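You operate a simulated robot arm through the tools that you are given. There is no shell and no other tool.

You run a simulated robot arm. Do the job below in one go: nothing can be reset, and whatever is moved stays where it is left.

Task
Set the controls near the fitting bench. At the end: the blue seal arm is set to over the valve; the blue suction cup stands on top of the black-ringed cylinder; the black bar knob is turned to 3; the blue air knob is turned to on; whatever was shut is shut again. Leave all else as you found it, and nothing knocked over. The blue seal arm goes clockwise seen from above, to its stop.

The check looks at the end state, three seconds after you hand in, the way a careful person would. Anything else that was tipped, shoved, dropped, spilled or broken makes it a failure. Lids that push on must go on centred and level and be pressed home; caps that screw on are set level and turned clockwise until they are tight.

Robot
A 6-joint arm with a two-finger parallel gripper, fixed in place. Base frame: the origin is on the floor under the middle of its stand, x ahead of it, y to its left, z up; the work surface is at about z = 0.86. Readings come in m, rad, newtons and seconds.
With the tool pointing down near the work surface it reaches from about 0.36 to 0.76 m from the base axis. Its first joint turns from -1.152 to 1.152 rad. Payload 2.45 kg.
The tool frame sits at the grasp point between the pads (the TCP): z along the fingers, y along the line on which they close. The tips reach 0.024 m beyond it. The gripper opens to 0.068 m. The fingers are 0.017 m wide and 0.01 m thick; the gripper's body (0.04 by 0.07 m) begins 0.041 m behind the TCP.
Orientation is told as [roll, pitch, yaw] about the base's x, y, z axes, in that order, counted from this pose: with the fingers straight down and closing along the base's y, the tool's x points along the base's -x, its y along +y and its z along -z.

Tools
- The arm moves only by the tool send_rows. Its argument "targets" is a list of rows, each a list of 7 numbers: the shift along the tool's x, y, z in m, then the turn, a rotation vector about the tool's x, y, z in rad, then the gripper command, from -1 (fully open) to 1 (shut), values between in proportion. In form: [[dx, dy, dz, wx, wy, wz, fingers], ...]. A call has 1 to 20 rows; each row shifts and turns the commanded pose from where the row before left it, along the tool's axes as they then stand. Rows are played at 5 a second. More than 0.05 m and 0.15 rad between two rows, or a gripper value outside its range, and nothing of the call is played. Where a pose cannot be reached the arm comes as near as it can. A force on the tool above 40 N (or 10 N above the force at the start of the call, whichever is more), or a blocked arm, ends the call early, and 0.2 s more pass. The fingers move at their own pace (about 0.108 m/s each) and stop on an object; they squeeze with about 24 N. The grip force told is the motor's: it shows also when the fingers shut on nothing. Time passes only in rows, and 0.2 s behind the last, so rows that do not move let the fingers close. It gives the time, the measured TCP pose, the force on the tool (base axes), the opening and the grip force at its end, in the units of the frame above (readings bear some noise), with the torque about the TCP (base axes, N m) and any sound that the robot's microphone picked up, and new pictures: "show" is both (left out), scene, wrist or none.
- Cameras (640 x 400 px; columns grow to the right, rows downward): "scene" is fixed at [0.1613, 0.405, 1.4755]; the picture's right is [-0.83, -0.56, 0.00], its down [-0.26, 0.38, -0.89] and it looks along [0.50, -0.74, -0.45] (base axes); focal length 323 px, centre (320, 200). "wrist" rides on the gripper at [0.084, 0.011, -0.075] in the tool frame; the picture's right is [-0.13, 0.99, 0.00], its down [-0.60, -0.08, -0.79] and it looks along [-0.79, -0.10, 0.61] (tool axes); focal length 251 px, centre (320, 200).
- pixel_to_xyz(camera, pixels): there is no depth. For up to 12 entries [column, row, z] of the newest picture of that camera ("zoom" is the newest enlarged one), the place [x, y] in the base frame at which the ray of that pixel passes the height z, good to about 0.003 m. No time passes.
- inspect(camera, box): a new picture of the part [left, top, right, bottom] of that camera's present view, enlarged. No time passes.
- hand_in(): hands the job in; it is judged then, once.

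Leave the gripper open and the arm clear of the work at the hand-in unless told otherwise.

The tools are called after "Request:" by a JSON object that holds its "name" and its "arguments". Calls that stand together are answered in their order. send_rows: Moves the arm, as the interface text tells. Its arguments: {"type":"object","properties":{"targets":{"type":"array"},"show":{"type":"string","enum":["both","scene","wrist","none"]}},"required":["targets"]} The other tools are called the same way: pixel_to_xyz (camera, pixels) gives the place at which the rays of pixels pass given heights; inspect (camera, box) takes an enlarged picture of a part of a camera's view; hand_in () hands the job in.

At the start:

```text
time_s: 0.0
tool_pos: [0.4544, -0.2148, 1.2604]
tool_rot: [-0.002, -0.002, 0.0]
force: [-1.0, 0.2, 0.2]
torque: [-0.01, 0.01, 0.02]
finger_gap: 0.0681
finger_force: 0.1
```

scene: 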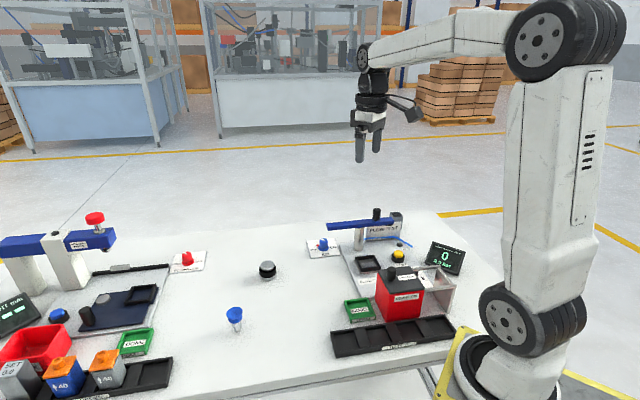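
wrist: 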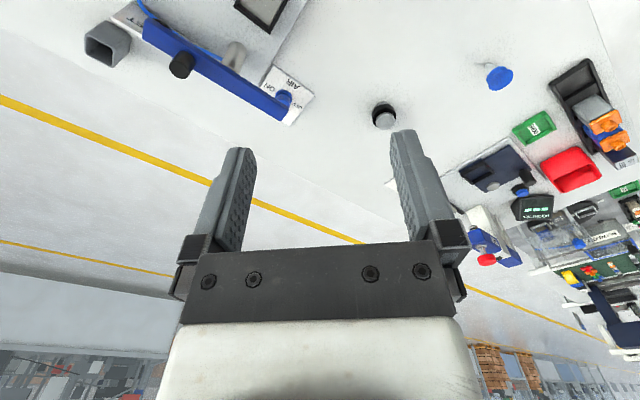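

I'll start by enlarging parts of the scene picture to see the objects: the blue seal arm around (360,225), the blue cup at (235,315), the black-ringed cylinder at (267,270), and the left bench.

Request:
{"name": "inspect", "arguments": {"camera": "scene", "box": [300, 190, 480, 360]}}

Request:
{"name": "inspect", "arguments": {"camera": "scene", "box": [0, 190, 200, 400]}}

Request:
{"name": "inspect", "arguments": {"camera": "scene", "box": [200, 220, 350, 350]}}

```text
2.35 times, centred on (390, 275) of scene
```

zoom: 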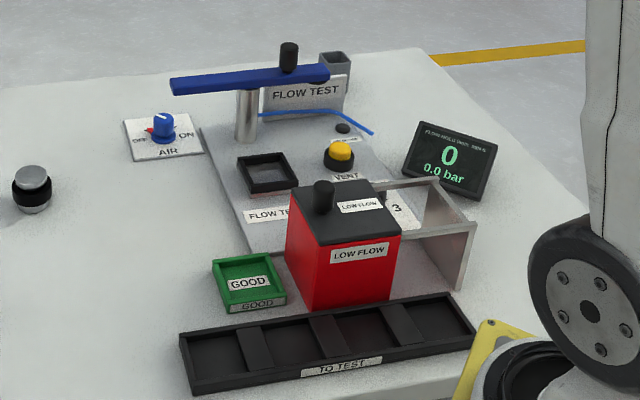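

```text
1.90 times, centred on (100, 295) of scene
```

zoom: 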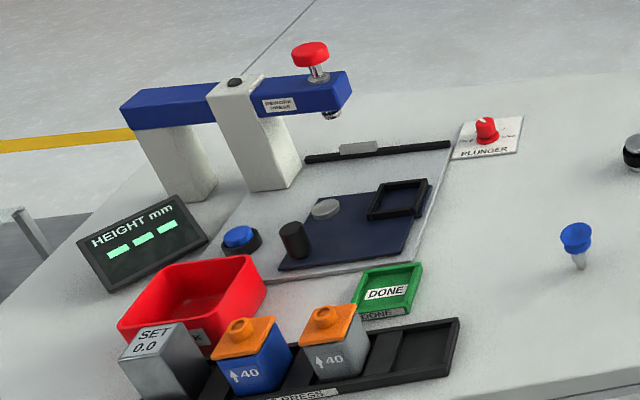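

```text
3.08 times, centred on (275, 285) of scene
```

zoom: 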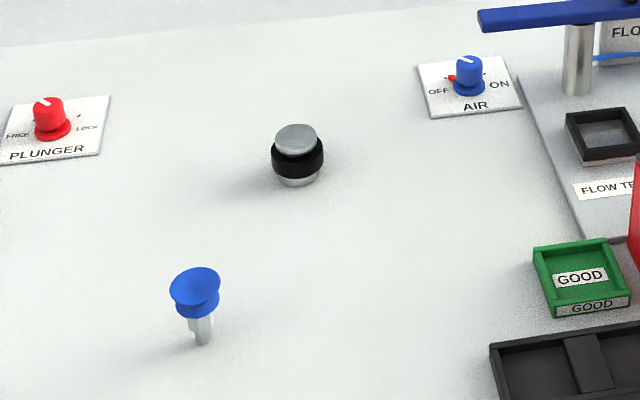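

I read the bench on the right as the flow-test bench: seal arm, AIR knob, a screen, and a label "3" half hidden behind the red LOW FLOW bin. I'll get rough positions of these things at likely heights.

Request:
{"name": "pixel_to_xyz", "arguments": {"camera": "scene", "pixels": [[267, 279, 0.86], [236, 330, 0.86], [323, 249, 0.87], [360, 247, 0.87], [368, 265, 0.87], [398, 262, 0.87], [400, 318, 0.86], [445, 262, 0.9], [362, 310, 0.87], [395, 345, 0.87], [412, 278, 0.87], [376, 213, 1.0]]}}

Request:
{"name": "inspect", "arguments": {"camera": "scene", "box": [370, 230, 470, 320]}}

Request:
{"name": "inspect", "arguments": {"camera": "wrist", "box": [80, 0, 320, 130]}}

```text
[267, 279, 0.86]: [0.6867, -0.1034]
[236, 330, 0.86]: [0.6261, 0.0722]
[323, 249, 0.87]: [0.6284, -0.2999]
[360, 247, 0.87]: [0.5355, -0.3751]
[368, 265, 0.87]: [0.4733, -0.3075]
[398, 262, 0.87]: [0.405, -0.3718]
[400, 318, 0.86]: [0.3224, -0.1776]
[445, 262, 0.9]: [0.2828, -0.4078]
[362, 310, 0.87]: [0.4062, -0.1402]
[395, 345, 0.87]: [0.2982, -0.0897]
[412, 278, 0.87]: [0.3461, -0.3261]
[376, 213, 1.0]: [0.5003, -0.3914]
```

```text
4.44 times, centred on (420, 275) of scene
```

zoom: 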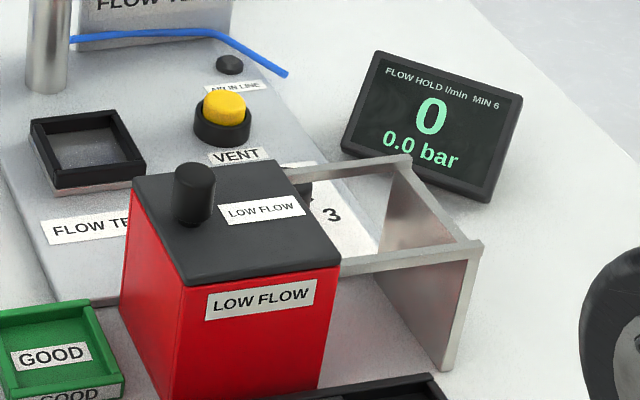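

```text
2.67 times, centred on (200, 65) of wrist
```

zoom: 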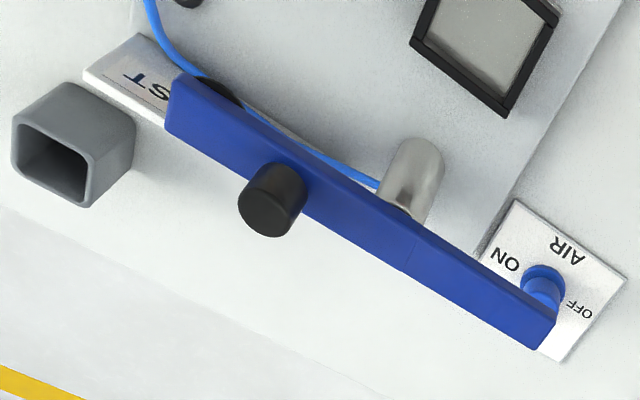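

The red LOW FLOW bin, which has a black-knobbed lid, stands in front of the "3" label and hides the bar knob. I'll move the hand back toward the left of the table and yaw it -90°, so the wrist camera looks along -y onto the flow-test bench. It stays high and clear.

Request:
{"name": "send_rows", "arguments": {"targets": [[0, 0.05, 0, 0, 0, 0, -1], [0, 0.05, 0, 0, 0, 0, -1], [0, 0.05, 0, 0, 0, 0, -1], [0, 0.05, 0, 0, 0, 0, -1], [0, 0.05, 0, 0, 0, 0, -1], [0, 0, 0, 0, 0, 0.15, -1], [0, 0, 0, 0, 0, 0.15, -1], [0, 0, 0, 0, 0, 0.15, -1], [0, 0, 0, 0, 0, 0.15, -1], [0, 0, 0, 0, 0, 0.15, -1], [0, 0, 0, 0, 0, 0.15, -1], [0, 0, 0, 0, 0, 0.15, -1], [0, 0, 0, 0, 0, 0.15, -1], [0, 0, 0, 0, 0, 0.15, -1], [0, 0, 0, 0, 0, 0.15, -1], [0, 0, 0, 0, 0, 0.07, -1]]}}

```text
time_s: 3.4
tool_pos: [0.4541, 0.0343, 1.2619]
tool_rot: [0.002, 0.0, -1.571]
force: [0.2, 0.1, -0.2]
torque: [0.01, 0.0, 0.02]
finger_gap: 0.0681
finger_force: 0.1
```

scene: 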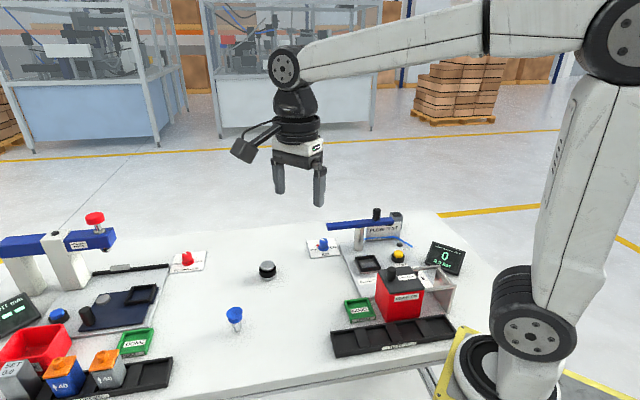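
wrist: 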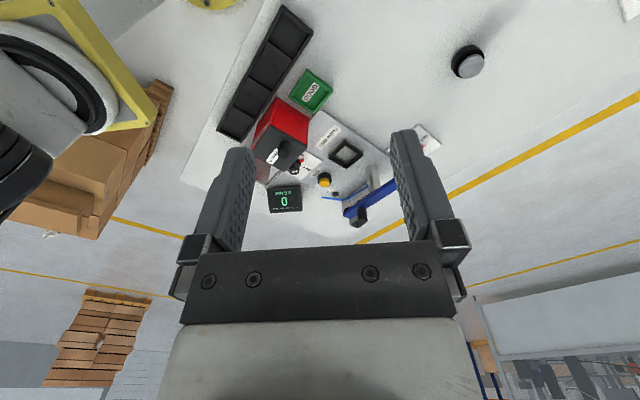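

The wrist view now shows the flow bench, upside down. I'll enlarge it.

Request:
{"name": "inspect", "arguments": {"camera": "wrist", "box": [230, 90, 400, 220]}}

Request:
{"name": "inspect", "arguments": {"camera": "wrist", "box": [240, 110, 330, 180]}}

```text
3.08 times, centred on (315, 155) of wrist
```

zoom: 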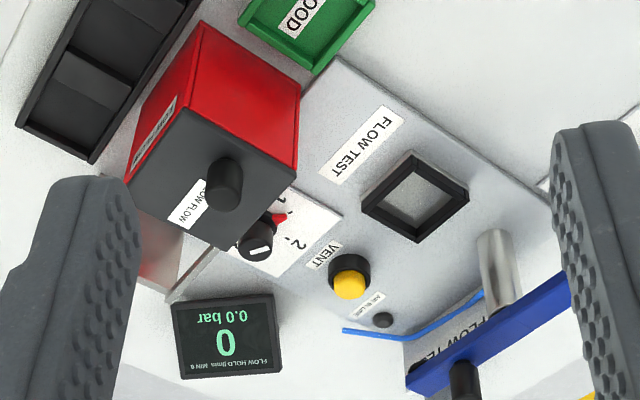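

```text
5.71 times, centred on (285, 145) of wrist
```

zoom: 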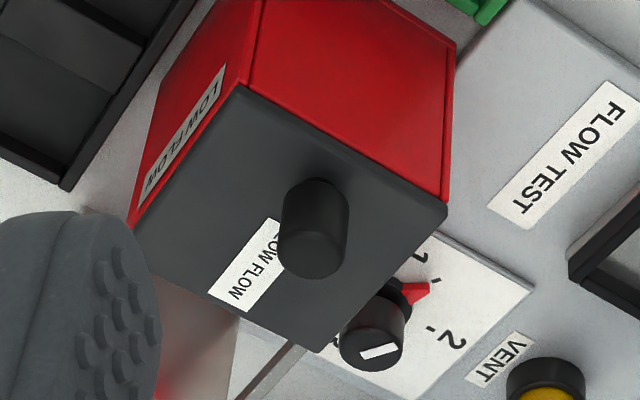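

The black bar knob with a red pointer sits on a plate marked 1, 2, 3, close beside the red LOW FLOW bin, partly under the bin's lid and near some metal rails. I need a closer, steeper look, so I'll move the hand to about (0.38, -0.20, 1.18).

Request:
{"name": "send_rows", "arguments": {"targets": [[-0.039, -0.0123, 0.0133, 0, 0, 0, -1], [-0.039, -0.0123, 0.0133, 0, 0, 0, -1], [-0.039, -0.0123, 0.0133, 0, 0, 0, -1], [-0.039, -0.0123, 0.0133, 0, 0, 0, -1], [-0.039, -0.0123, 0.0133, 0, 0, 0, -1], [-0.039, -0.0123, 0.0133, 0, 0, 0, -1], [0, 0, 0, 0, 0, 0, -1]]}}

```text
time_s: 5.0
tool_pos: [0.3795, -0.2003, 1.1814]
tool_rot: [0.001, 0.0, -1.568]
force: [-0.1, -0.7, 0.2]
torque: [0.05, 0.01, 0.0]
finger_gap: 0.068
finger_force: 0.1
```

scene: 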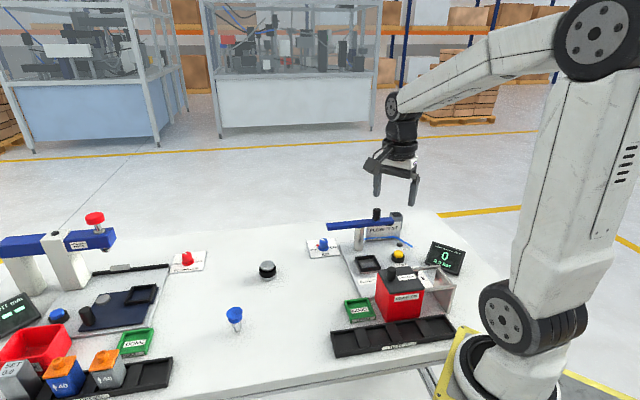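
wrist: 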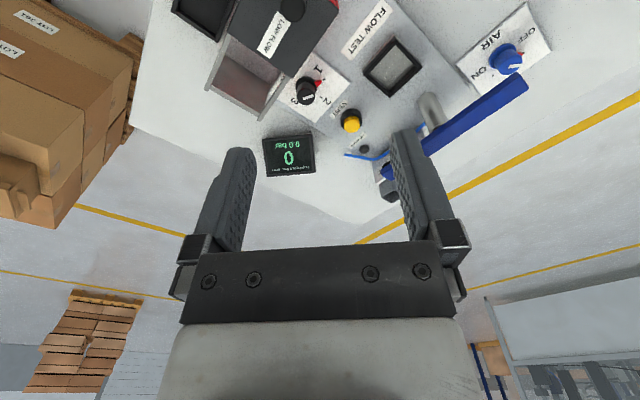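

The view is much clearer now. I'll enlarge the bin, rails and bar knob, then the seal arm and AIR knob.

Request:
{"name": "inspect", "arguments": {"camera": "wrist", "box": [170, 0, 400, 180]}}

Request:
{"name": "inspect", "arguments": {"camera": "wrist", "box": [270, 50, 370, 140]}}

Request:
{"name": "inspect", "arguments": {"camera": "wrist", "box": [370, 0, 560, 210]}}

Request:
{"name": "inspect", "arguments": {"camera": "scene", "box": [370, 230, 470, 320]}}

```text
2.22 times, centred on (285, 90) of wrist
```

zoom: 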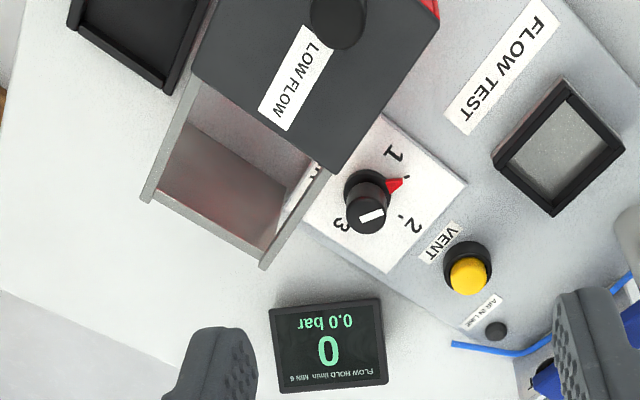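

```text
4.44 times, centred on (320, 95) of wrist
```

zoom: 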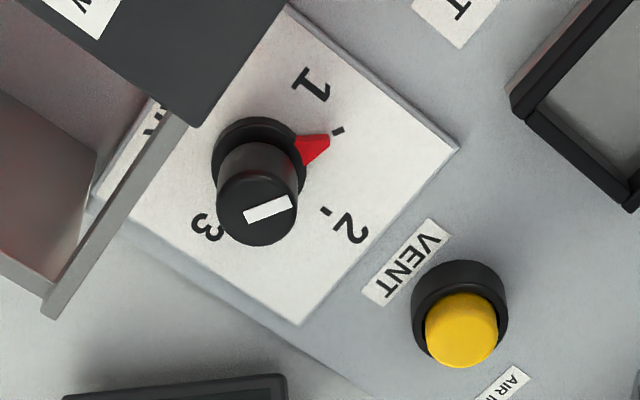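

```text
1.90 times, centred on (465, 105) of wrist
```

zoom: 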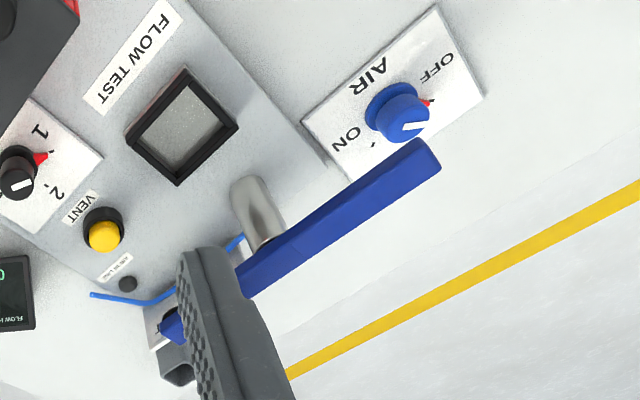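

```text
4.44 times, centred on (420, 275) of scene
```

zoom: 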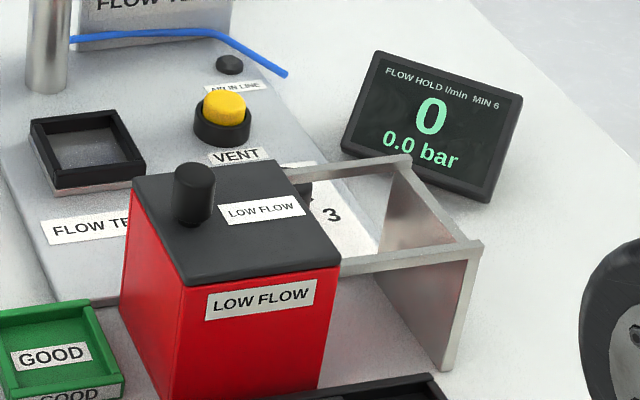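

I see the black knob (labelled BAR, plate marked 1, 2, 3) with its red pointer near 1. The AIR knob's red pointer is near OFF. The LOW FLOW lid and its rails stand right next to the BAR knob. I'll read positions at candidate heights.

Request:
{"name": "pixel_to_xyz", "arguments": {"camera": "wrist", "pixels": [[305.8, 96.1, 0.87], [305.8, 96.1, 0.92], [306.3, 86.7, 0.87], [306.3, 86.7, 0.88], [324.05, 79.5, 0.87], [321.4, 97.5, 0.87], [321.8, 81.5, 0.875], [351.1, 83.1, 0.87], [315.1, 122.5, 0.87], [301, 102, 0.87]]}}

Request:
{"name": "pixel_to_xyz", "arguments": {"camera": "wrist", "pixels": [[265, 118, 0.94], [265, 118, 0.97], [316, 79, 0.94], [316, 79, 0.97], [224, 90, 0.94], [293, 7, 0.98], [293, 7, 1.0]]}}

```text
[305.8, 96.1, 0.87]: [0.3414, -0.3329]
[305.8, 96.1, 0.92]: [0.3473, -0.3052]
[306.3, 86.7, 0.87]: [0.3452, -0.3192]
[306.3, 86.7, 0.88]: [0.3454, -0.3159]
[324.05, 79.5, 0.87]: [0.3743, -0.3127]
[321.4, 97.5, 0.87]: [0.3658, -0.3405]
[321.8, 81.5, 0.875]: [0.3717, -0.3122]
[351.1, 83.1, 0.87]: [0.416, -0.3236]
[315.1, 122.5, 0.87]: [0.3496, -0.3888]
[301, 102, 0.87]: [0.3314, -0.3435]
```

```text
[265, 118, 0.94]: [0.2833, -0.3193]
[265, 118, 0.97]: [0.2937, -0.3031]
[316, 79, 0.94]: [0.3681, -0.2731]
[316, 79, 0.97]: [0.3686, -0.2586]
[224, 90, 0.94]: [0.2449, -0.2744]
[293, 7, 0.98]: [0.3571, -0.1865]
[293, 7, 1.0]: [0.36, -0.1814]
```

The BAR knob's axis is near (0.346, -0.318), its top is about z=0.898, and its diameter is about 0.027. I'll move 0.09 m further along -y for a steeper view of the dial.

Request:
{"name": "send_rows", "arguments": {"targets": [[-0.045, 0, 0, 0, 0, 0, -1], [-0.045, 0, 0, 0, 0, 0, -1], [0, 0, 0, 0, 0, 0, -1]], "show": "wrist"}}

Request:
{"name": "inspect", "arguments": {"camera": "wrist", "box": [230, 0, 390, 100]}}

```text
time_s: 5.8
tool_pos: [0.3837, -0.2915, 1.181]
tool_rot: [0.002, 0.001, -1.568]
force: [0.7, -0.6, -0.7]
torque: [-0.01, -0.04, 0.06]
finger_gap: 0.0682
finger_force: 0.1
```

wrist: 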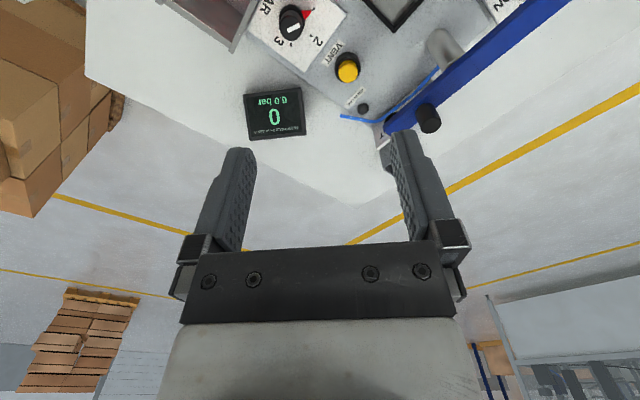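

```text
4.00 times, centred on (310, 50) of wrist
```

zoom: 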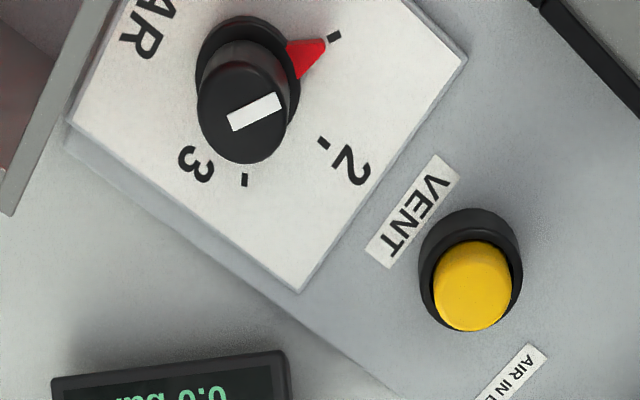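

Now all three ticks are visible: 1 at zoom (334,37), 2 at (323,142), 3 at (244,180). I'll read their positions.

Request:
{"name": "pixel_to_xyz", "arguments": {"camera": "zoom", "pixels": [[334, 37, 0.87], [323, 142, 0.87], [244, 180, 0.87], [325, 45, 0.872], [245, 112, 0.898], [198, 100, 0.898], [292, 90, 0.898], [228, 122, 0.898], [282, 100, 0.898], [298, 290, 0.868], [466, 58, 0.868], [66, 120, 0.868]]}}

Request:
{"name": "pixel_to_xyz", "arguments": {"camera": "zoom", "pixels": [[210, 14, 0.95], [210, 14, 0.93], [10, 213, 0.95], [10, 213, 0.93], [118, 0, 0.95], [118, 0, 0.93], [470, 285, 0.89], [245, 112, 0.89], [245, 112, 0.905]]}}

```text
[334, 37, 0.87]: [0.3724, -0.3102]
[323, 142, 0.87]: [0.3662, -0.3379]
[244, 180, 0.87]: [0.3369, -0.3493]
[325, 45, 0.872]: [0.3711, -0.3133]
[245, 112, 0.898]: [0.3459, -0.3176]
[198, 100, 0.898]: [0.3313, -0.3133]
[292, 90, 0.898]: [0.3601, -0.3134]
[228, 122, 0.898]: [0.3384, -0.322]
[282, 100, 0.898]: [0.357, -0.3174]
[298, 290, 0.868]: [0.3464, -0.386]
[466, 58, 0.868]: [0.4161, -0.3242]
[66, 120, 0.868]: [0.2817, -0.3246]
```

```text
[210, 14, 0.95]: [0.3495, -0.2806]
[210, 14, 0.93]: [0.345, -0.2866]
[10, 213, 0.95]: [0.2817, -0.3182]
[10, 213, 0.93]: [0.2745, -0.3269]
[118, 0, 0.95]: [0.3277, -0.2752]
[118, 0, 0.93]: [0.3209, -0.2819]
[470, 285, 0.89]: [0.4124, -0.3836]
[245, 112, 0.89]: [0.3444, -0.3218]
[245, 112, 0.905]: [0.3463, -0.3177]
```

The ticks sit at about +13°, -45° and -105° around the axis, so turning from 1 to 3 is about 120° clockwise seen from above. Next I'll locate the rail frame and lid precisely with the scene camera, since they limit where the fingers can go.

Request:
{"name": "pixel_to_xyz", "arguments": {"camera": "scene", "pixels": [[448.1, 313.3, 0.86], [456.5, 284.7, 0.95], [456.5, 284.7, 0.93], [440.3, 265.3, 0.95], [440.3, 265.3, 0.93], [384.5, 319.5, 0.86], [383, 293.5, 0.95], [383, 293.5, 0.97], [424.6, 289.6, 0.95], [424.6, 289.6, 0.97]]}}

Request:
{"name": "inspect", "arguments": {"camera": "scene", "box": [320, 240, 480, 370]}}

```text
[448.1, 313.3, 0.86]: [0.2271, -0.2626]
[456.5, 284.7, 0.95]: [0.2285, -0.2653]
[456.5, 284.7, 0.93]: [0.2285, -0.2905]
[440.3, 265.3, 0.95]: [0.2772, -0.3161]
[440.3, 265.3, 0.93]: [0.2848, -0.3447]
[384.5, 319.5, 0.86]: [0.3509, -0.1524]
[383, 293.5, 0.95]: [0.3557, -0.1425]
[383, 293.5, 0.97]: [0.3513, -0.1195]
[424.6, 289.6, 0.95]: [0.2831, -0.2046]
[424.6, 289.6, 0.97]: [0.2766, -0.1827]
```

```text
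3.08 times, centred on (400, 305) of scene
```

zoom: 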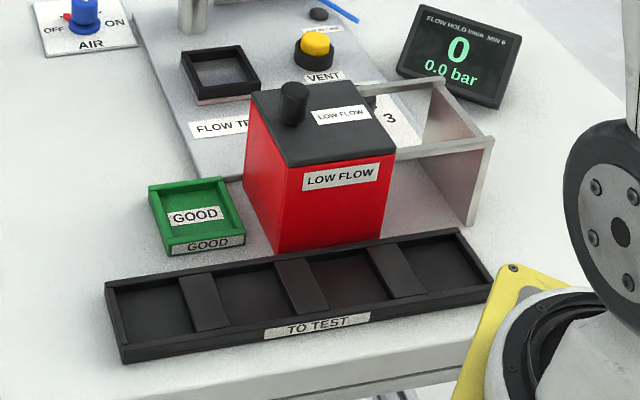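

The rail tops are at about z=0.95, and the rail's outer edge is about 0.05 m from the BAR knob axis, so a slim straight-down approach fits. Next I'll study the seal arm from this same view.

Request:
{"name": "inspect", "arguments": {"camera": "wrist", "box": [370, 0, 580, 150]}}

Request:
{"name": "inspect", "arguments": {"camera": "scene", "box": [300, 195, 430, 280]}}

```text
2.67 times, centred on (475, 75) of wrist
```

zoom: 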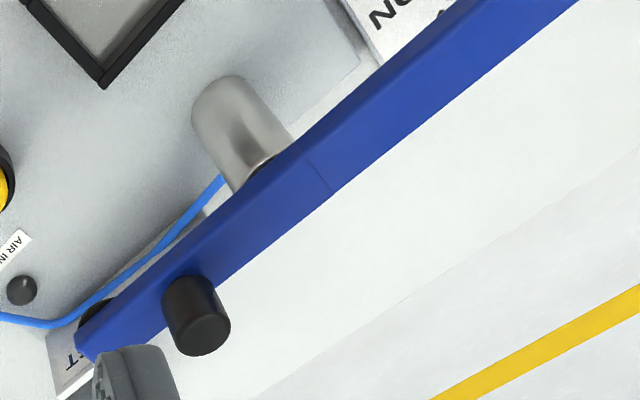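

```text
4.71 times, centred on (365, 238) of scene
```

zoom: 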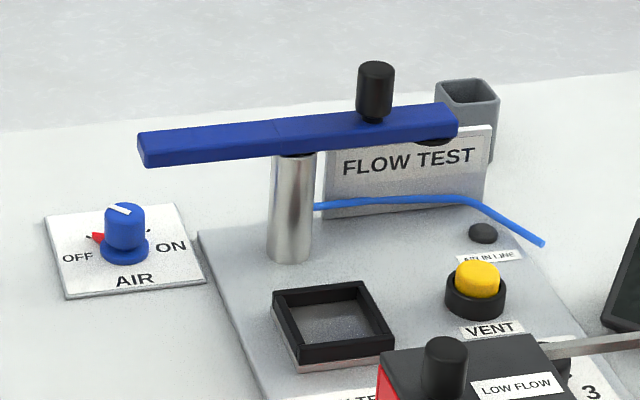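

I'll cross the rays of the handle, post, bar ends and AIR knob from both cameras to get their heights.

Request:
{"name": "pixel_to_xyz", "arguments": {"camera": "scene", "pixels": [[376.7, 210, 1.0], [376.7, 210, 1.05], [376.05, 221.5, 1.0], [376.05, 221.5, 0.96], [358.6, 249.5, 0.87], [358.8, 230, 0.96], [358.8, 230, 0.98], [326.6, 224.7, 0.98], [394, 218.5, 0.98], [323.4, 246, 0.89], [323.4, 246, 0.91], [322.5, 251, 0.87]]}}

Request:
{"name": "pixel_to_xyz", "arguments": {"camera": "wrist", "pixels": [[431.5, 124.5, 1.0], [431.5, 124.5, 1.05], [425.5, 113, 1.0], [425.5, 113, 0.96], [442, 40, 0.87], [458, 60, 0.98], [458, 60, 0.96], [385, 126, 0.98], [385, 126, 0.96], [393, 138, 0.98]]}}

```text
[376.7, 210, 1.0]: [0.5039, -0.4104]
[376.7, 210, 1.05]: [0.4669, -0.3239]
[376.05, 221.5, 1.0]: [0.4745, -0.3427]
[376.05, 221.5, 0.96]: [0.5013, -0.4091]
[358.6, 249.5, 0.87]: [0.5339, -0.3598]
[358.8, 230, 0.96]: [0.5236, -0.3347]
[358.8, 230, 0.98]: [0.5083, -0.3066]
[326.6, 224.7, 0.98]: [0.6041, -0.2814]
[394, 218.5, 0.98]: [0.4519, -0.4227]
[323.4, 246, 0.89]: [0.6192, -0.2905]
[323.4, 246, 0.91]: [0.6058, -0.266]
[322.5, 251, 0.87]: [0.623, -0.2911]
```

```text
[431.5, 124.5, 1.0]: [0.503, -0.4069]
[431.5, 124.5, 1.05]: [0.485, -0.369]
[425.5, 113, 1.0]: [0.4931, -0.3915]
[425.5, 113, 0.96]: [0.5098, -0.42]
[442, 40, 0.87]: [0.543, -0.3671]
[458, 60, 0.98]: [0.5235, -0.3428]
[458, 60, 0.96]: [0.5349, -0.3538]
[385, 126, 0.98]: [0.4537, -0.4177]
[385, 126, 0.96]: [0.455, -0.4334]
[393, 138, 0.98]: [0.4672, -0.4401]
```

The seal arm's handle is at about (0.503, -0.410), z 0.963–1.00, and the pivot post is at about (0.54, -0.367). Clockwise from above will swing the sealing end over the black nest at (0.47, -0.31). Next I'll yaw back to 0 and look closely at the AIR knob.

Request:
{"name": "send_rows", "arguments": {"targets": [[0, 0, 0, 0, 0, -0.15, -1], [0, 0, 0, 0, 0, -0.15, -1], [0, 0, 0, 0, 0, -0.15, -1], [0, 0, 0, 0, 0, -0.15, -1], [0, 0, 0, 0, 0, -0.15, -1], [0, 0, 0, 0, 0, -0.15, -1], [0, 0, 0, 0, 0, -0.15, -1], [0, 0, 0, 0, 0, -0.15, -1], [0, 0, 0, 0, 0, -0.15, -1], [0, 0, 0, 0, 0, -0.15, -1], [0, 0, 0, 0, 0, -0.07, -1], [-0.0425, 0, 0.014, 0, 0, 0, -1], [-0.0425, 0, 0.014, 0, 0, 0, -1], [-0.0425, 0, 0.014, 0, 0, 0, -1], [-0.0425, 0, 0.014, 0, 0, 0, -1], [0, 0, 0, 0, 0, 0, -1]], "show": "wrist"}}

Request:
{"name": "inspect", "arguments": {"camera": "wrist", "box": [240, 0, 420, 130]}}

```text
time_s: 9.2
tool_pos: [0.5531, -0.2896, 1.1257]
tool_rot: [0.0, -0.003, 0.001]
force: [-0.6, -0.6, -0.3]
torque: [-0.02, 0.0, 0.0]
finger_gap: 0.0678
finger_force: 0.0
```

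wrist: 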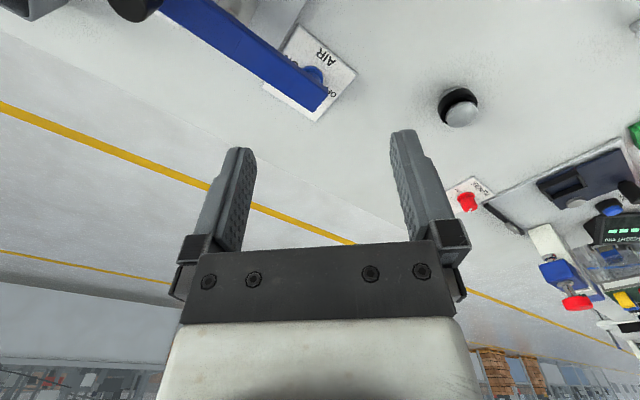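

```text
3.08 times, centred on (330, 65) of wrist
```

zoom: 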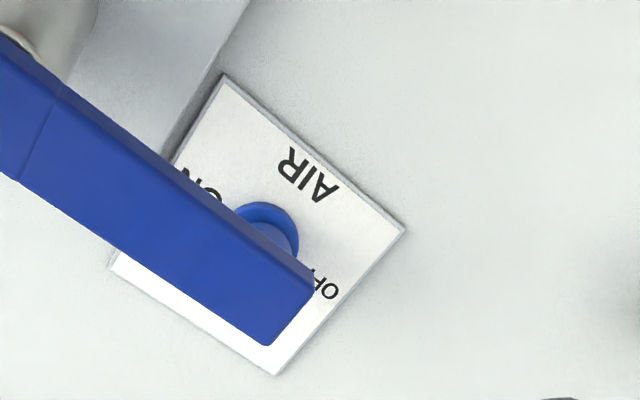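

The seal arm's far end overhangs the AIR knob, so the arm should swing before I use the AIR knob. I plan to do the BAR knob first, while the arm is still out of the way. I'll measure the screen and the LOW FLOW lid, so I can choose a wrist turn that keeps the camera block clear of them.

Request:
{"name": "pixel_to_xyz", "arguments": {"camera": "scene", "pixels": [[424.7, 263.4, 0.86], [457.5, 275.1, 0.86], [466.6, 253, 0.92], [466.6, 253, 0.9], [433.8, 241, 0.92], [433.8, 241, 0.9], [391, 266.5, 0.96], [376, 277, 0.96], [414, 272, 0.96], [395.5, 267.3, 1.0], [392, 280.5, 0.96]]}}

Request:
{"name": "inspect", "arguments": {"camera": "scene", "box": [360, 130, 460, 200]}}

```text
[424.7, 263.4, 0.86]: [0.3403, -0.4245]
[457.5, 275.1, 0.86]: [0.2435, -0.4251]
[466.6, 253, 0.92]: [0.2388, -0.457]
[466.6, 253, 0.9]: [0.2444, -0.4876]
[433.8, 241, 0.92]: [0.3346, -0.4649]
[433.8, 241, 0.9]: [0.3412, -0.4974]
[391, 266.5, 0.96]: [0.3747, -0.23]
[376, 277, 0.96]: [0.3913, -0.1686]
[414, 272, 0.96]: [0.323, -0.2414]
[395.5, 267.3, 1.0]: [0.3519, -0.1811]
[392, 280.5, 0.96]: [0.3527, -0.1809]
```

```text
5.71 times, centred on (410, 165) of scene
```

zoom: 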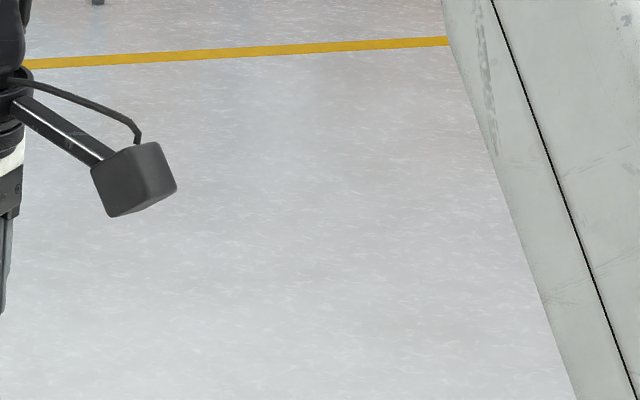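

The screen's front is at y<-0.42 and the lid is more than 0.08 m from the knob, so a turn from yaw +150° to +30° keeps the camera block clear. I'll rise, move above the BAR knob at (0.345, -0.318), and start rotating.

Request:
{"name": "send_rows", "arguments": {"targets": [[0, 0, -0.03, 0, 0, 0, -1], [0.0416, -0.0057, -0.01, 0, 0, 0, -1], [0.0416, -0.0057, -0.01, 0, 0, 0, -1], [0.0416, -0.0057, -0.005, 0, 0, 0, -1], [0.0416, -0.0057, 0, 0, 0, 0, -1], [0.0416, -0.0057, 0, 0, 0, 0, -1], [0, 0, 0, 0, 0, -0.15, -1], [0, 0, 0, 0, 0, -0.15, -1], [0, 0, 0, 0, 0, -0.15, -1], [0, 0, 0, 0, 0, -0.15, -1], [0, 0, 0, 0, 0, -0.15, -1], [0, 0, 0, 0, 0, -0.15, -1], [0, 0, 0, 0, 0, -0.15, -1], [0, 0, 0, 0, 0, -0.15, -1], [0, 0, 0, 0, 0, -0.15, -1], [0, 0, 0, 0, 0, -0.15, -1]], "show": "none"}}

Request:
{"name": "send_rows", "arguments": {"targets": [[0, 0, 0, 0, 0, -0.15, -1], [0, 0, 0, 0, 0, -0.15, -1], [0, 0, 0, 0, 0, -0.15, -1], [0, 0, 0, 0, 0, -0.15, -1], [0, 0, 0, 0, 0, -0.15, -1], [0, 0, 0, 0, 0, -0.15, -1], [0, 0, 0, 0, 0, -0.15, -1], [0, 0, 0, 0, 0, -0.07, -1], [0, 0, 0, 0, 0, 0, -1]]}}

```text
time_s: 12.6
tool_pos: [0.3426, -0.3175, 1.1798]
tool_rot: [-0.002, -0.001, 1.503]
force: [-0.8, 0.6, 0.0]
torque: [-0.03, 0.0, -0.01]
finger_gap: 0.0681
finger_force: 0.0
```

```text
time_s: 14.6
tool_pos: [0.4615, -0.1567, 1.1673]
tool_rot: [0.014, 0.004, 2.603]
force: [0.3, -0.9, 1.3]
torque: [0.02, -0.03, 0.02]
finger_gap: 0.0677
finger_force: 0.0
out of reach, approached as far as the arm can: row 4, 5, 6, 7, 8
```

scene: 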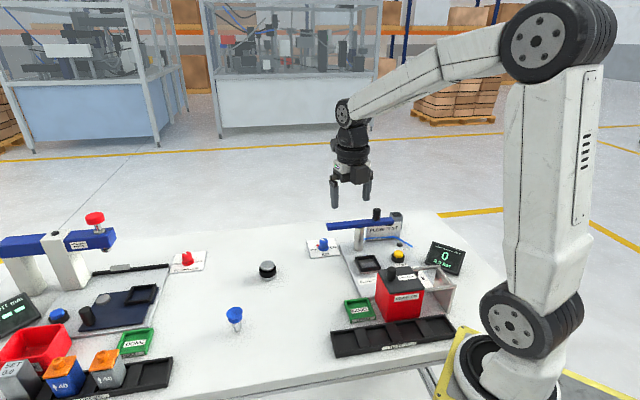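
wrist: 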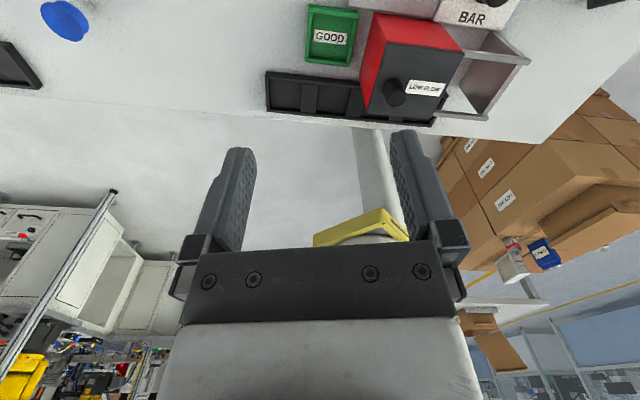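

The wrist reached its limit past about yaw 2.0 rad and the arm drifted off, still high and clear. I'll turn back and use two grips of about 60° each, from yaw about 1.66 to 0.6.

Request:
{"name": "send_rows", "arguments": {"targets": [[0, 0, 0, 0, 0, 0.15, -1], [0, 0, 0, 0, 0, 0.15, -1], [0, 0, 0, 0, 0, 0.15, -1], [0, 0, 0, 0, 0, 0.15, -1], [0, 0, 0, 0, 0, 0.15, -1], [0, 0, 0, 0, 0, 0.15, -1], [0, 0, 0, 0, 0, 0.06, -1], [0, 0, 0, 0, 0, 0, -1], [0, 0, 0, 0, 0, 0, -1]]}}

```text
time_s: 16.6
tool_pos: [0.4612, -0.1568, 1.1674]
tool_rot: [-0.001, 0.001, 1.658]
force: [-0.1, 0.2, -0.4]
torque: [0.01, -0.01, 0.0]
finger_gap: 0.0678
finger_force: 0.1
```

scene: 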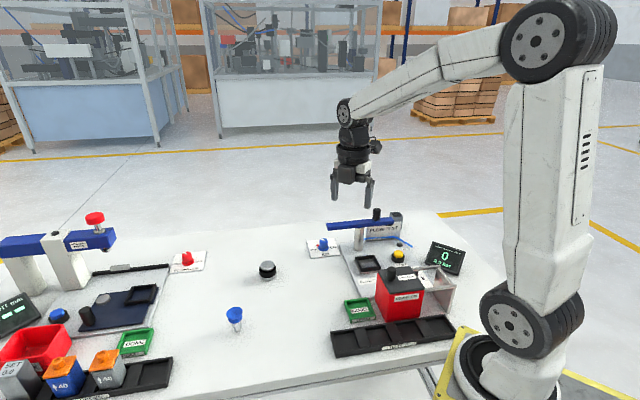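
wrist: 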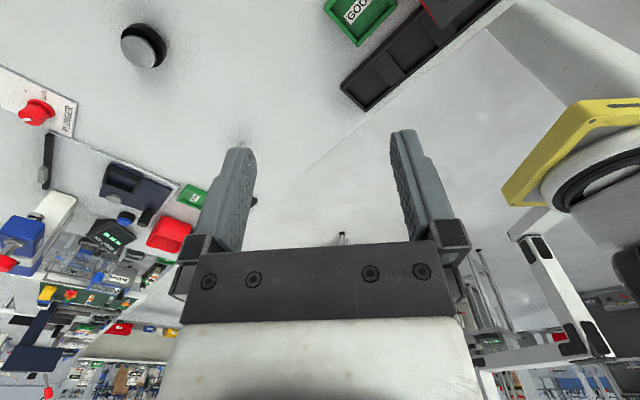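

The commanded pose follows the achieved one. Now I'll move to above the BAR knob at yaw 1.66 and lower to about z=1.08.

Request:
{"name": "send_rows", "arguments": {"targets": [[0.0301, 0.02596, 0, 0, 0, 0, -1], [0.0301, 0.02596, 0, 0, 0, 0, -1], [0.0301, 0.02596, 0, 0, 0, 0, -1], [0.0301, 0.02596, 0, 0, 0, 0, -1], [0.0301, 0.02596, 0, 0, 0, 0, -1], [0, 0, 0.045, 0, 0, 0, -1], [0, 0, 0.045, 0, 0, 0, -1], [0, 0, 0, 0, 0, 0, -1]]}}

Request:
{"name": "inspect", "arguments": {"camera": "wrist", "box": [220, 0, 420, 160]}}

```text
time_s: 18.4
tool_pos: [0.3447, -0.3155, 1.0773]
tool_rot: [-0.003, -0.001, 1.66]
force: [-0.3, -0.2, -0.6]
torque: [0.04, -0.03, -0.03]
finger_gap: 0.0681
finger_force: 0.1
```

scene: 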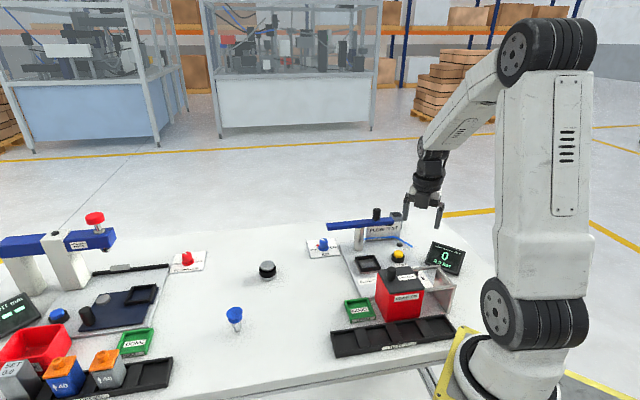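
wrist: 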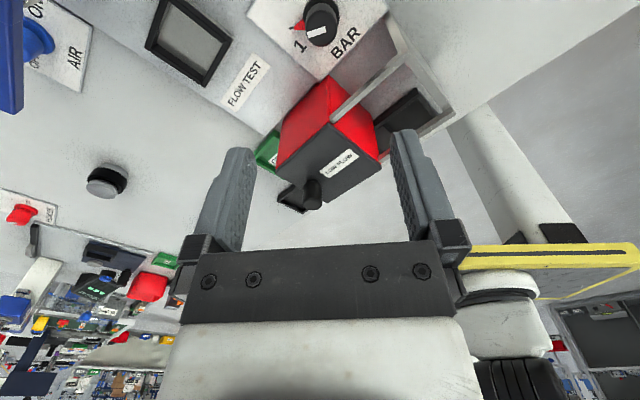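

```text
2.50 times, centred on (320, 80) of wrist
```

zoom: 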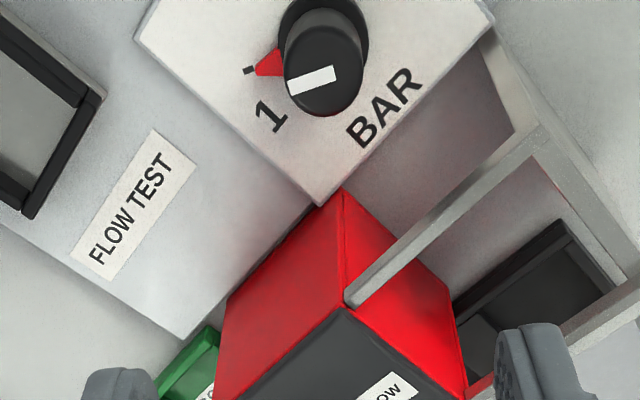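

The knob cap sits at pixel (321,30), where I'd expect it directly under the TCP, so the alignment is within about 1–2 mm. I'll check how close the rail is to the descent path.

Request:
{"name": "pixel_to_xyz", "arguments": {"camera": "wrist", "pixels": [[408, 52, 0.95], [404, 58, 0.95], [330, 118, 0.95], [370, 82, 0.95], [321.2, 30, 0.898], [321.2, 30, 0.89], [401, 10, 0.87]]}}

Request:
{"name": "inspect", "arguments": {"camera": "wrist", "box": [280, 0, 380, 62]}}

```text
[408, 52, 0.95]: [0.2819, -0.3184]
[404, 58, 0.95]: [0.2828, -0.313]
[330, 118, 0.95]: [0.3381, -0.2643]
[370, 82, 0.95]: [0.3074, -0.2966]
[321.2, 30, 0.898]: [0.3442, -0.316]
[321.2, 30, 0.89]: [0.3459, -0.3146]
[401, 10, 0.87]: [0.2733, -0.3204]
```

```text
6.40 times, centred on (330, 31) of wrist
```

zoom: 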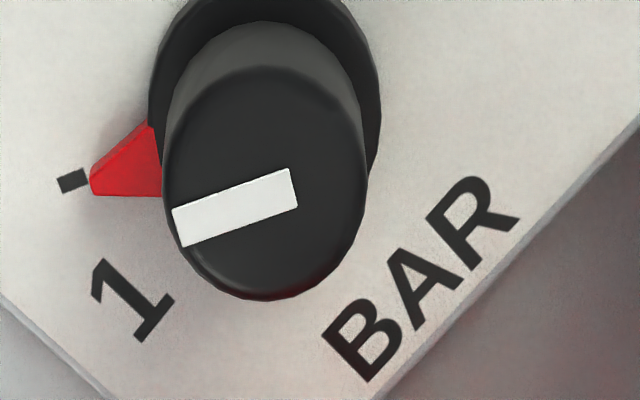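

The rail edge is about 0.043 m from the axis, so I'll stay a bit high at TCP z≈0.907. The tips will then be at 0.883, and the gripper body at about rail-top level. I'll narrow the fingers to about 46 mm, descend, and look before closing.

Request:
{"name": "send_rows", "arguments": {"targets": [[0.001, 0, 0, 0, 0, 0, -0.35], [0, 0, 0.04, 0, 0, 0, -0.35], [0, 0, 0.04, 0, 0, 0, -0.35], [0, 0, 0.04, 0, 0, 0, -0.35], [0, 0, 0.025, 0, 0, 0, -0.35], [0, 0, 0.015, 0, 0, 0, -0.35], [0, 0, 0.01, 0, 0, 0, -0.35], [0, 0, 0, 0, 0, 0, -0.35]]}}

Request:
{"name": "inspect", "arguments": {"camera": "wrist", "box": [220, 60, 420, 200]}}

Request:
{"name": "inspect", "arguments": {"camera": "scene", "box": [370, 190, 490, 300]}}

```text
time_s: 20.2
tool_pos: [0.3457, -0.3195, 0.9072]
tool_rot: [0.0, 0.001, 1.659]
force: [-0.4, 0.5, -0.5]
torque: [-0.01, -0.03, 0.02]
finger_gap: 0.0458
finger_force: 0.0
```

scene: 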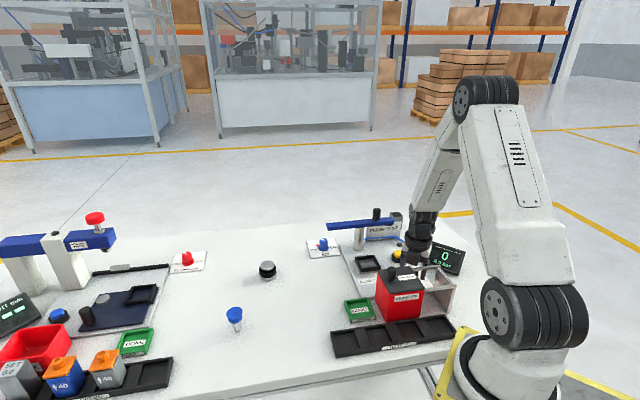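
wrist: 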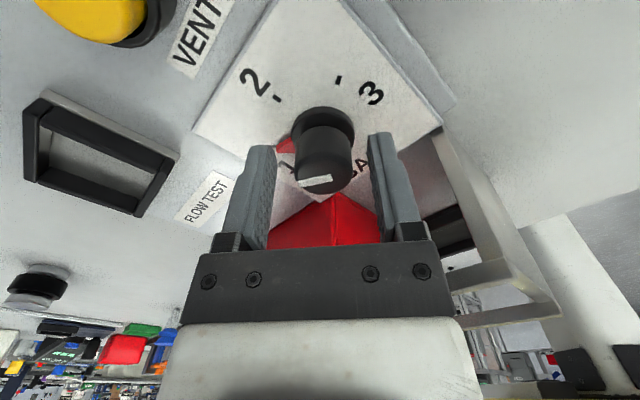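

```text
2.86 times, centred on (320, 130) of wrist
```

zoom: 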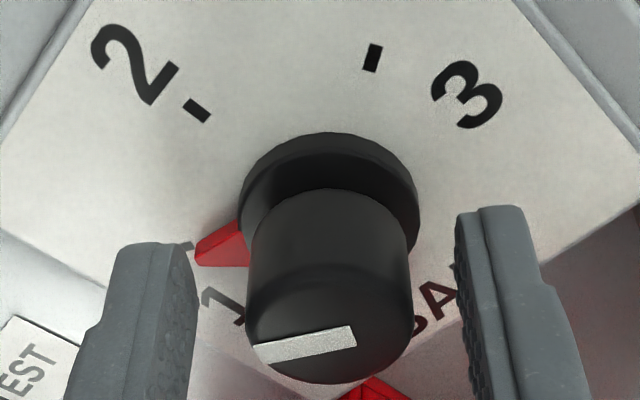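

```text
3.64 times, centred on (430, 245) of scene
```

zoom: 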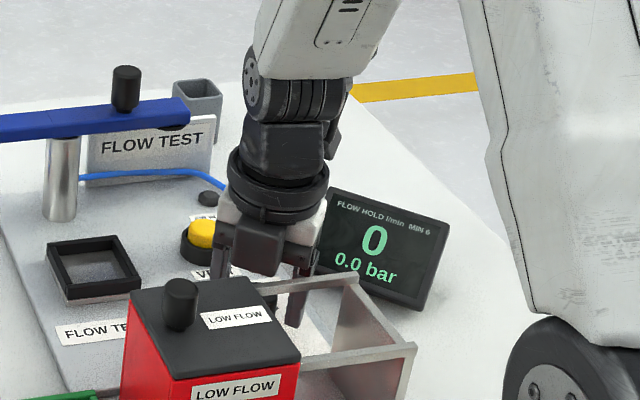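

The knob is between the fingers and slightly toward the bin side, by about 2.5 mm. I'll nudge to centre, close on it, and check the grip.

Request:
{"name": "send_rows", "arguments": {"targets": [[-0.0025, 0.0005, 0, 0, 0, 0, -0.35], [0, 0, 0, 0, 0, 0, 1], [0, 0, 0, 0, 0, 0, 1], [0, 0, 0, 0, 0, 0, 1]], "show": "wrist"}}

```text
time_s: 21.2
tool_pos: [0.344, -0.3184, 0.9095]
tool_rot: [0.002, -0.001, 1.66]
force: [-11.8, -5.6, -0.1]
torque: [-0.36, 0.62, 0.0]
finger_gap: 0.0271
finger_force: 41.9
```

wrist: 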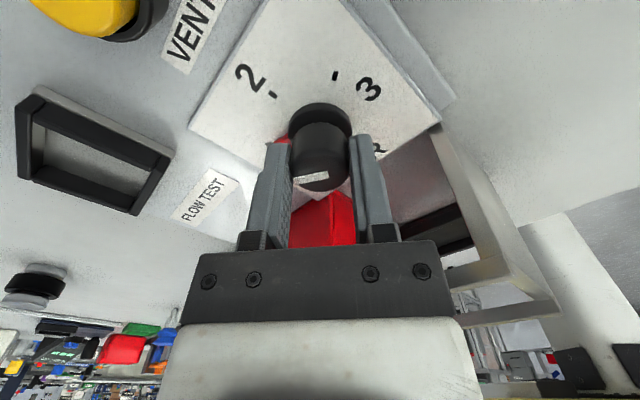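

Gripped: the gap is 27 mm. A side force of about -12 N in x means the knob axis is about 1 mm toward -x, so I'll shift a little to relax it before turning.

Request:
{"name": "send_rows", "arguments": {"targets": [[0.0006, 0.0014, 0, 0, 0, 0, 1], [0, 0, 0, 0, 0, 0, 1]], "show": "none"}}

```text
time_s: 21.8
tool_pos: [0.3443, -0.3176, 0.9083]
tool_rot: [-0.001, -0.001, 1.66]
force: [3.2, -0.1, -5.6]
torque: [0.49, 0.39, 0.01]
finger_gap: 0.0272
finger_force: 42.3
```

Side force is down to about 3 N. Now I'll turn clockwise by about 60° (1.047 rad) while gripping.

Request:
{"name": "send_rows", "arguments": {"targets": [[0, 0, 0, 0, 0, 0.1, 1], [0, 0, 0, 0, 0, 0.1, 1], [0, 0, 0, 0, 0, 0.1, 1], [0, 0, 0, 0, 0, 0.1, 1], [0, 0, 0, 0, 0, 0.1, 1], [0, 0, 0, 0, 0, 0.1, 1], [0, 0, 0, 0, 0, 0.1, 1], [0, 0, 0, 0, 0, 0.1, 1], [0, 0, 0, 0, 0, 0.1, 1], [0, 0, 0, 0, 0, 0.1, 1], [0, 0, 0, 0, 0, 0.047, 1]]}}

Request:
{"name": "inspect", "arguments": {"camera": "wrist", "box": [220, 60, 420, 200]}}

```text
time_s: 24.2
tool_pos: [0.3433, -0.3194, 0.9074]
tool_rot: [-0.002, 0.0, 0.61]
force: [15.5, 5.6, -14.3]
torque: [-0.06, -0.27, -0.01]
finger_gap: 0.0273
finger_force: 42.2
```

scene: 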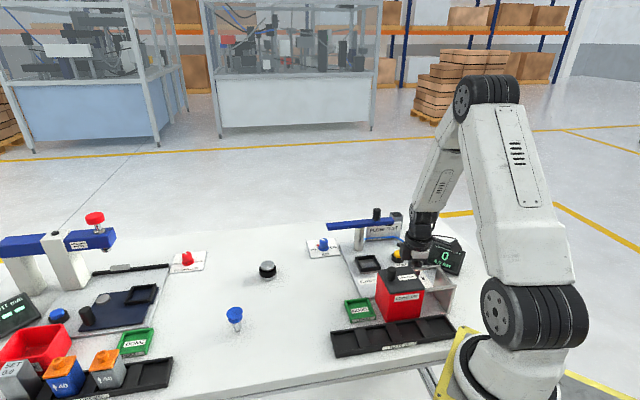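
wrist: 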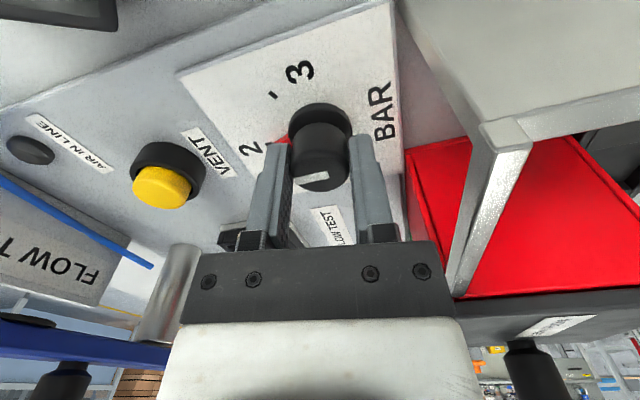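

```text
2.86 times, centred on (320, 130) of wrist
```

zoom: 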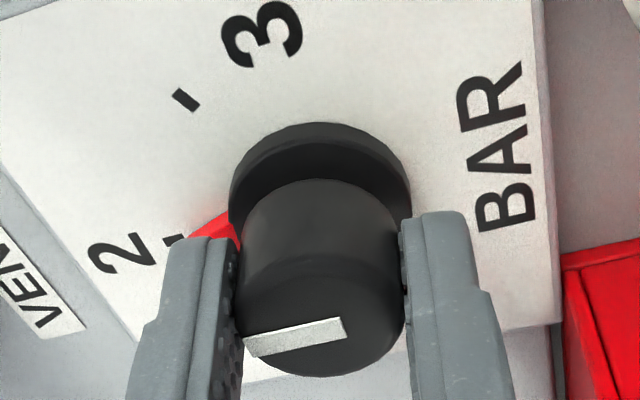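

The knob turned with the tool and the pointer is now at the 2 tick. I'll open to 46 mm, rise 3 cm, turn back, lower, and check again.

Request:
{"name": "send_rows", "arguments": {"targets": [[0, 0, 0, 0, 0, 0, -0.35], [0, 0, 0, 0, 0, 0, -0.35], [0, 0, -0.03, 0, 0, 0, -0.35], [0, 0, -0.01, 0, 0, -0.15, -0.35], [0, 0, 0, 0, 0, -0.15, -0.35], [0, 0, 0, 0, 0, -0.15, -0.35], [0, 0, 0, 0, 0, -0.15, -0.35], [0, 0, 0, 0, 0, -0.15, -0.35], [0, 0, 0, 0, 0, -0.15, -0.35], [0, 0, 0, 0, 0, -0.147, -0.35], [0, 0, 0.01, 0, 0, 0, -0.35], [0, 0, 0.02, 0, 0, 0, -0.35], [0, 0, 0.01, 0, 0, 0, -0.35], [0, 0, 0, 0, 0, 0, -0.35]]}}

Request:
{"name": "inspect", "arguments": {"camera": "wrist", "box": [220, 60, 420, 200]}}

```text
time_s: 27.2
tool_pos: [0.3424, -0.3167, 0.9081]
tool_rot: [-0.002, -0.001, 1.661]
force: [-0.8, 0.6, 0.6]
torque: [-0.01, -0.01, 0.0]
finger_gap: 0.0461
finger_force: 0.1
```

scene: 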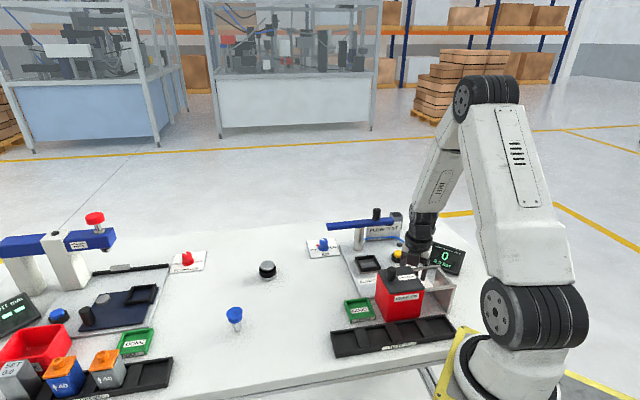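
wrist: 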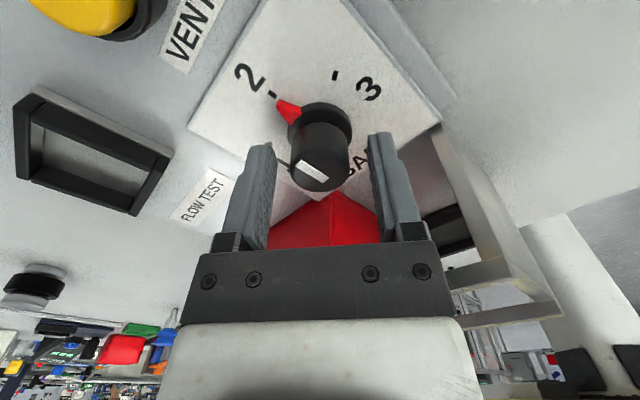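

```text
2.86 times, centred on (320, 130) of wrist
```

zoom: 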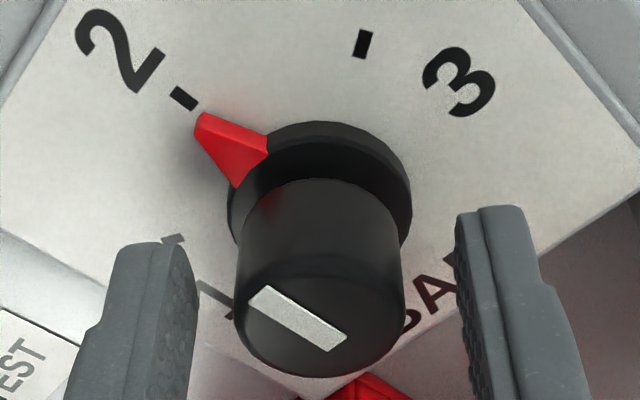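

The pointer is at 2. The knob is about 1 mm off centre now, so I'll nudge, grip and read the force.

Request:
{"name": "send_rows", "arguments": {"targets": [[0.001, -0.0012, 0, 0, 0, 0, -0.35], [0, 0, 0, 0, 0, 0, 1], [0, 0, 0, 0, 0, 0, 1], [0, 0, 0, 0, 0, 0, 1]], "show": "none"}}

```text
time_s: 28.2
tool_pos: [0.3436, -0.3188, 0.9074]
tool_rot: [0.001, -0.002, 1.658]
force: [-21.6, -7.2, 5.9]
torque: [-0.11, 0.43, -0.02]
finger_gap: 0.0272
finger_force: 41.6
```

The side force is -22 N, so I'll shift back about 1.6 mm toward -x.

Request:
{"name": "send_rows", "arguments": {"targets": [[0.0005, 0.0017, 0, 0, 0, 0, 1], [0, 0, 0, 0, 0, 0, 1]], "show": "none"}}

```text
time_s: 28.8
tool_pos: [0.3434, -0.3175, 0.9073]
tool_rot: [-0.003, -0.001, 1.659]
force: [-0.9, 1.5, -6.3]
torque: [0.73, -0.02, 0.01]
finger_gap: 0.0276
finger_force: 42.2
```

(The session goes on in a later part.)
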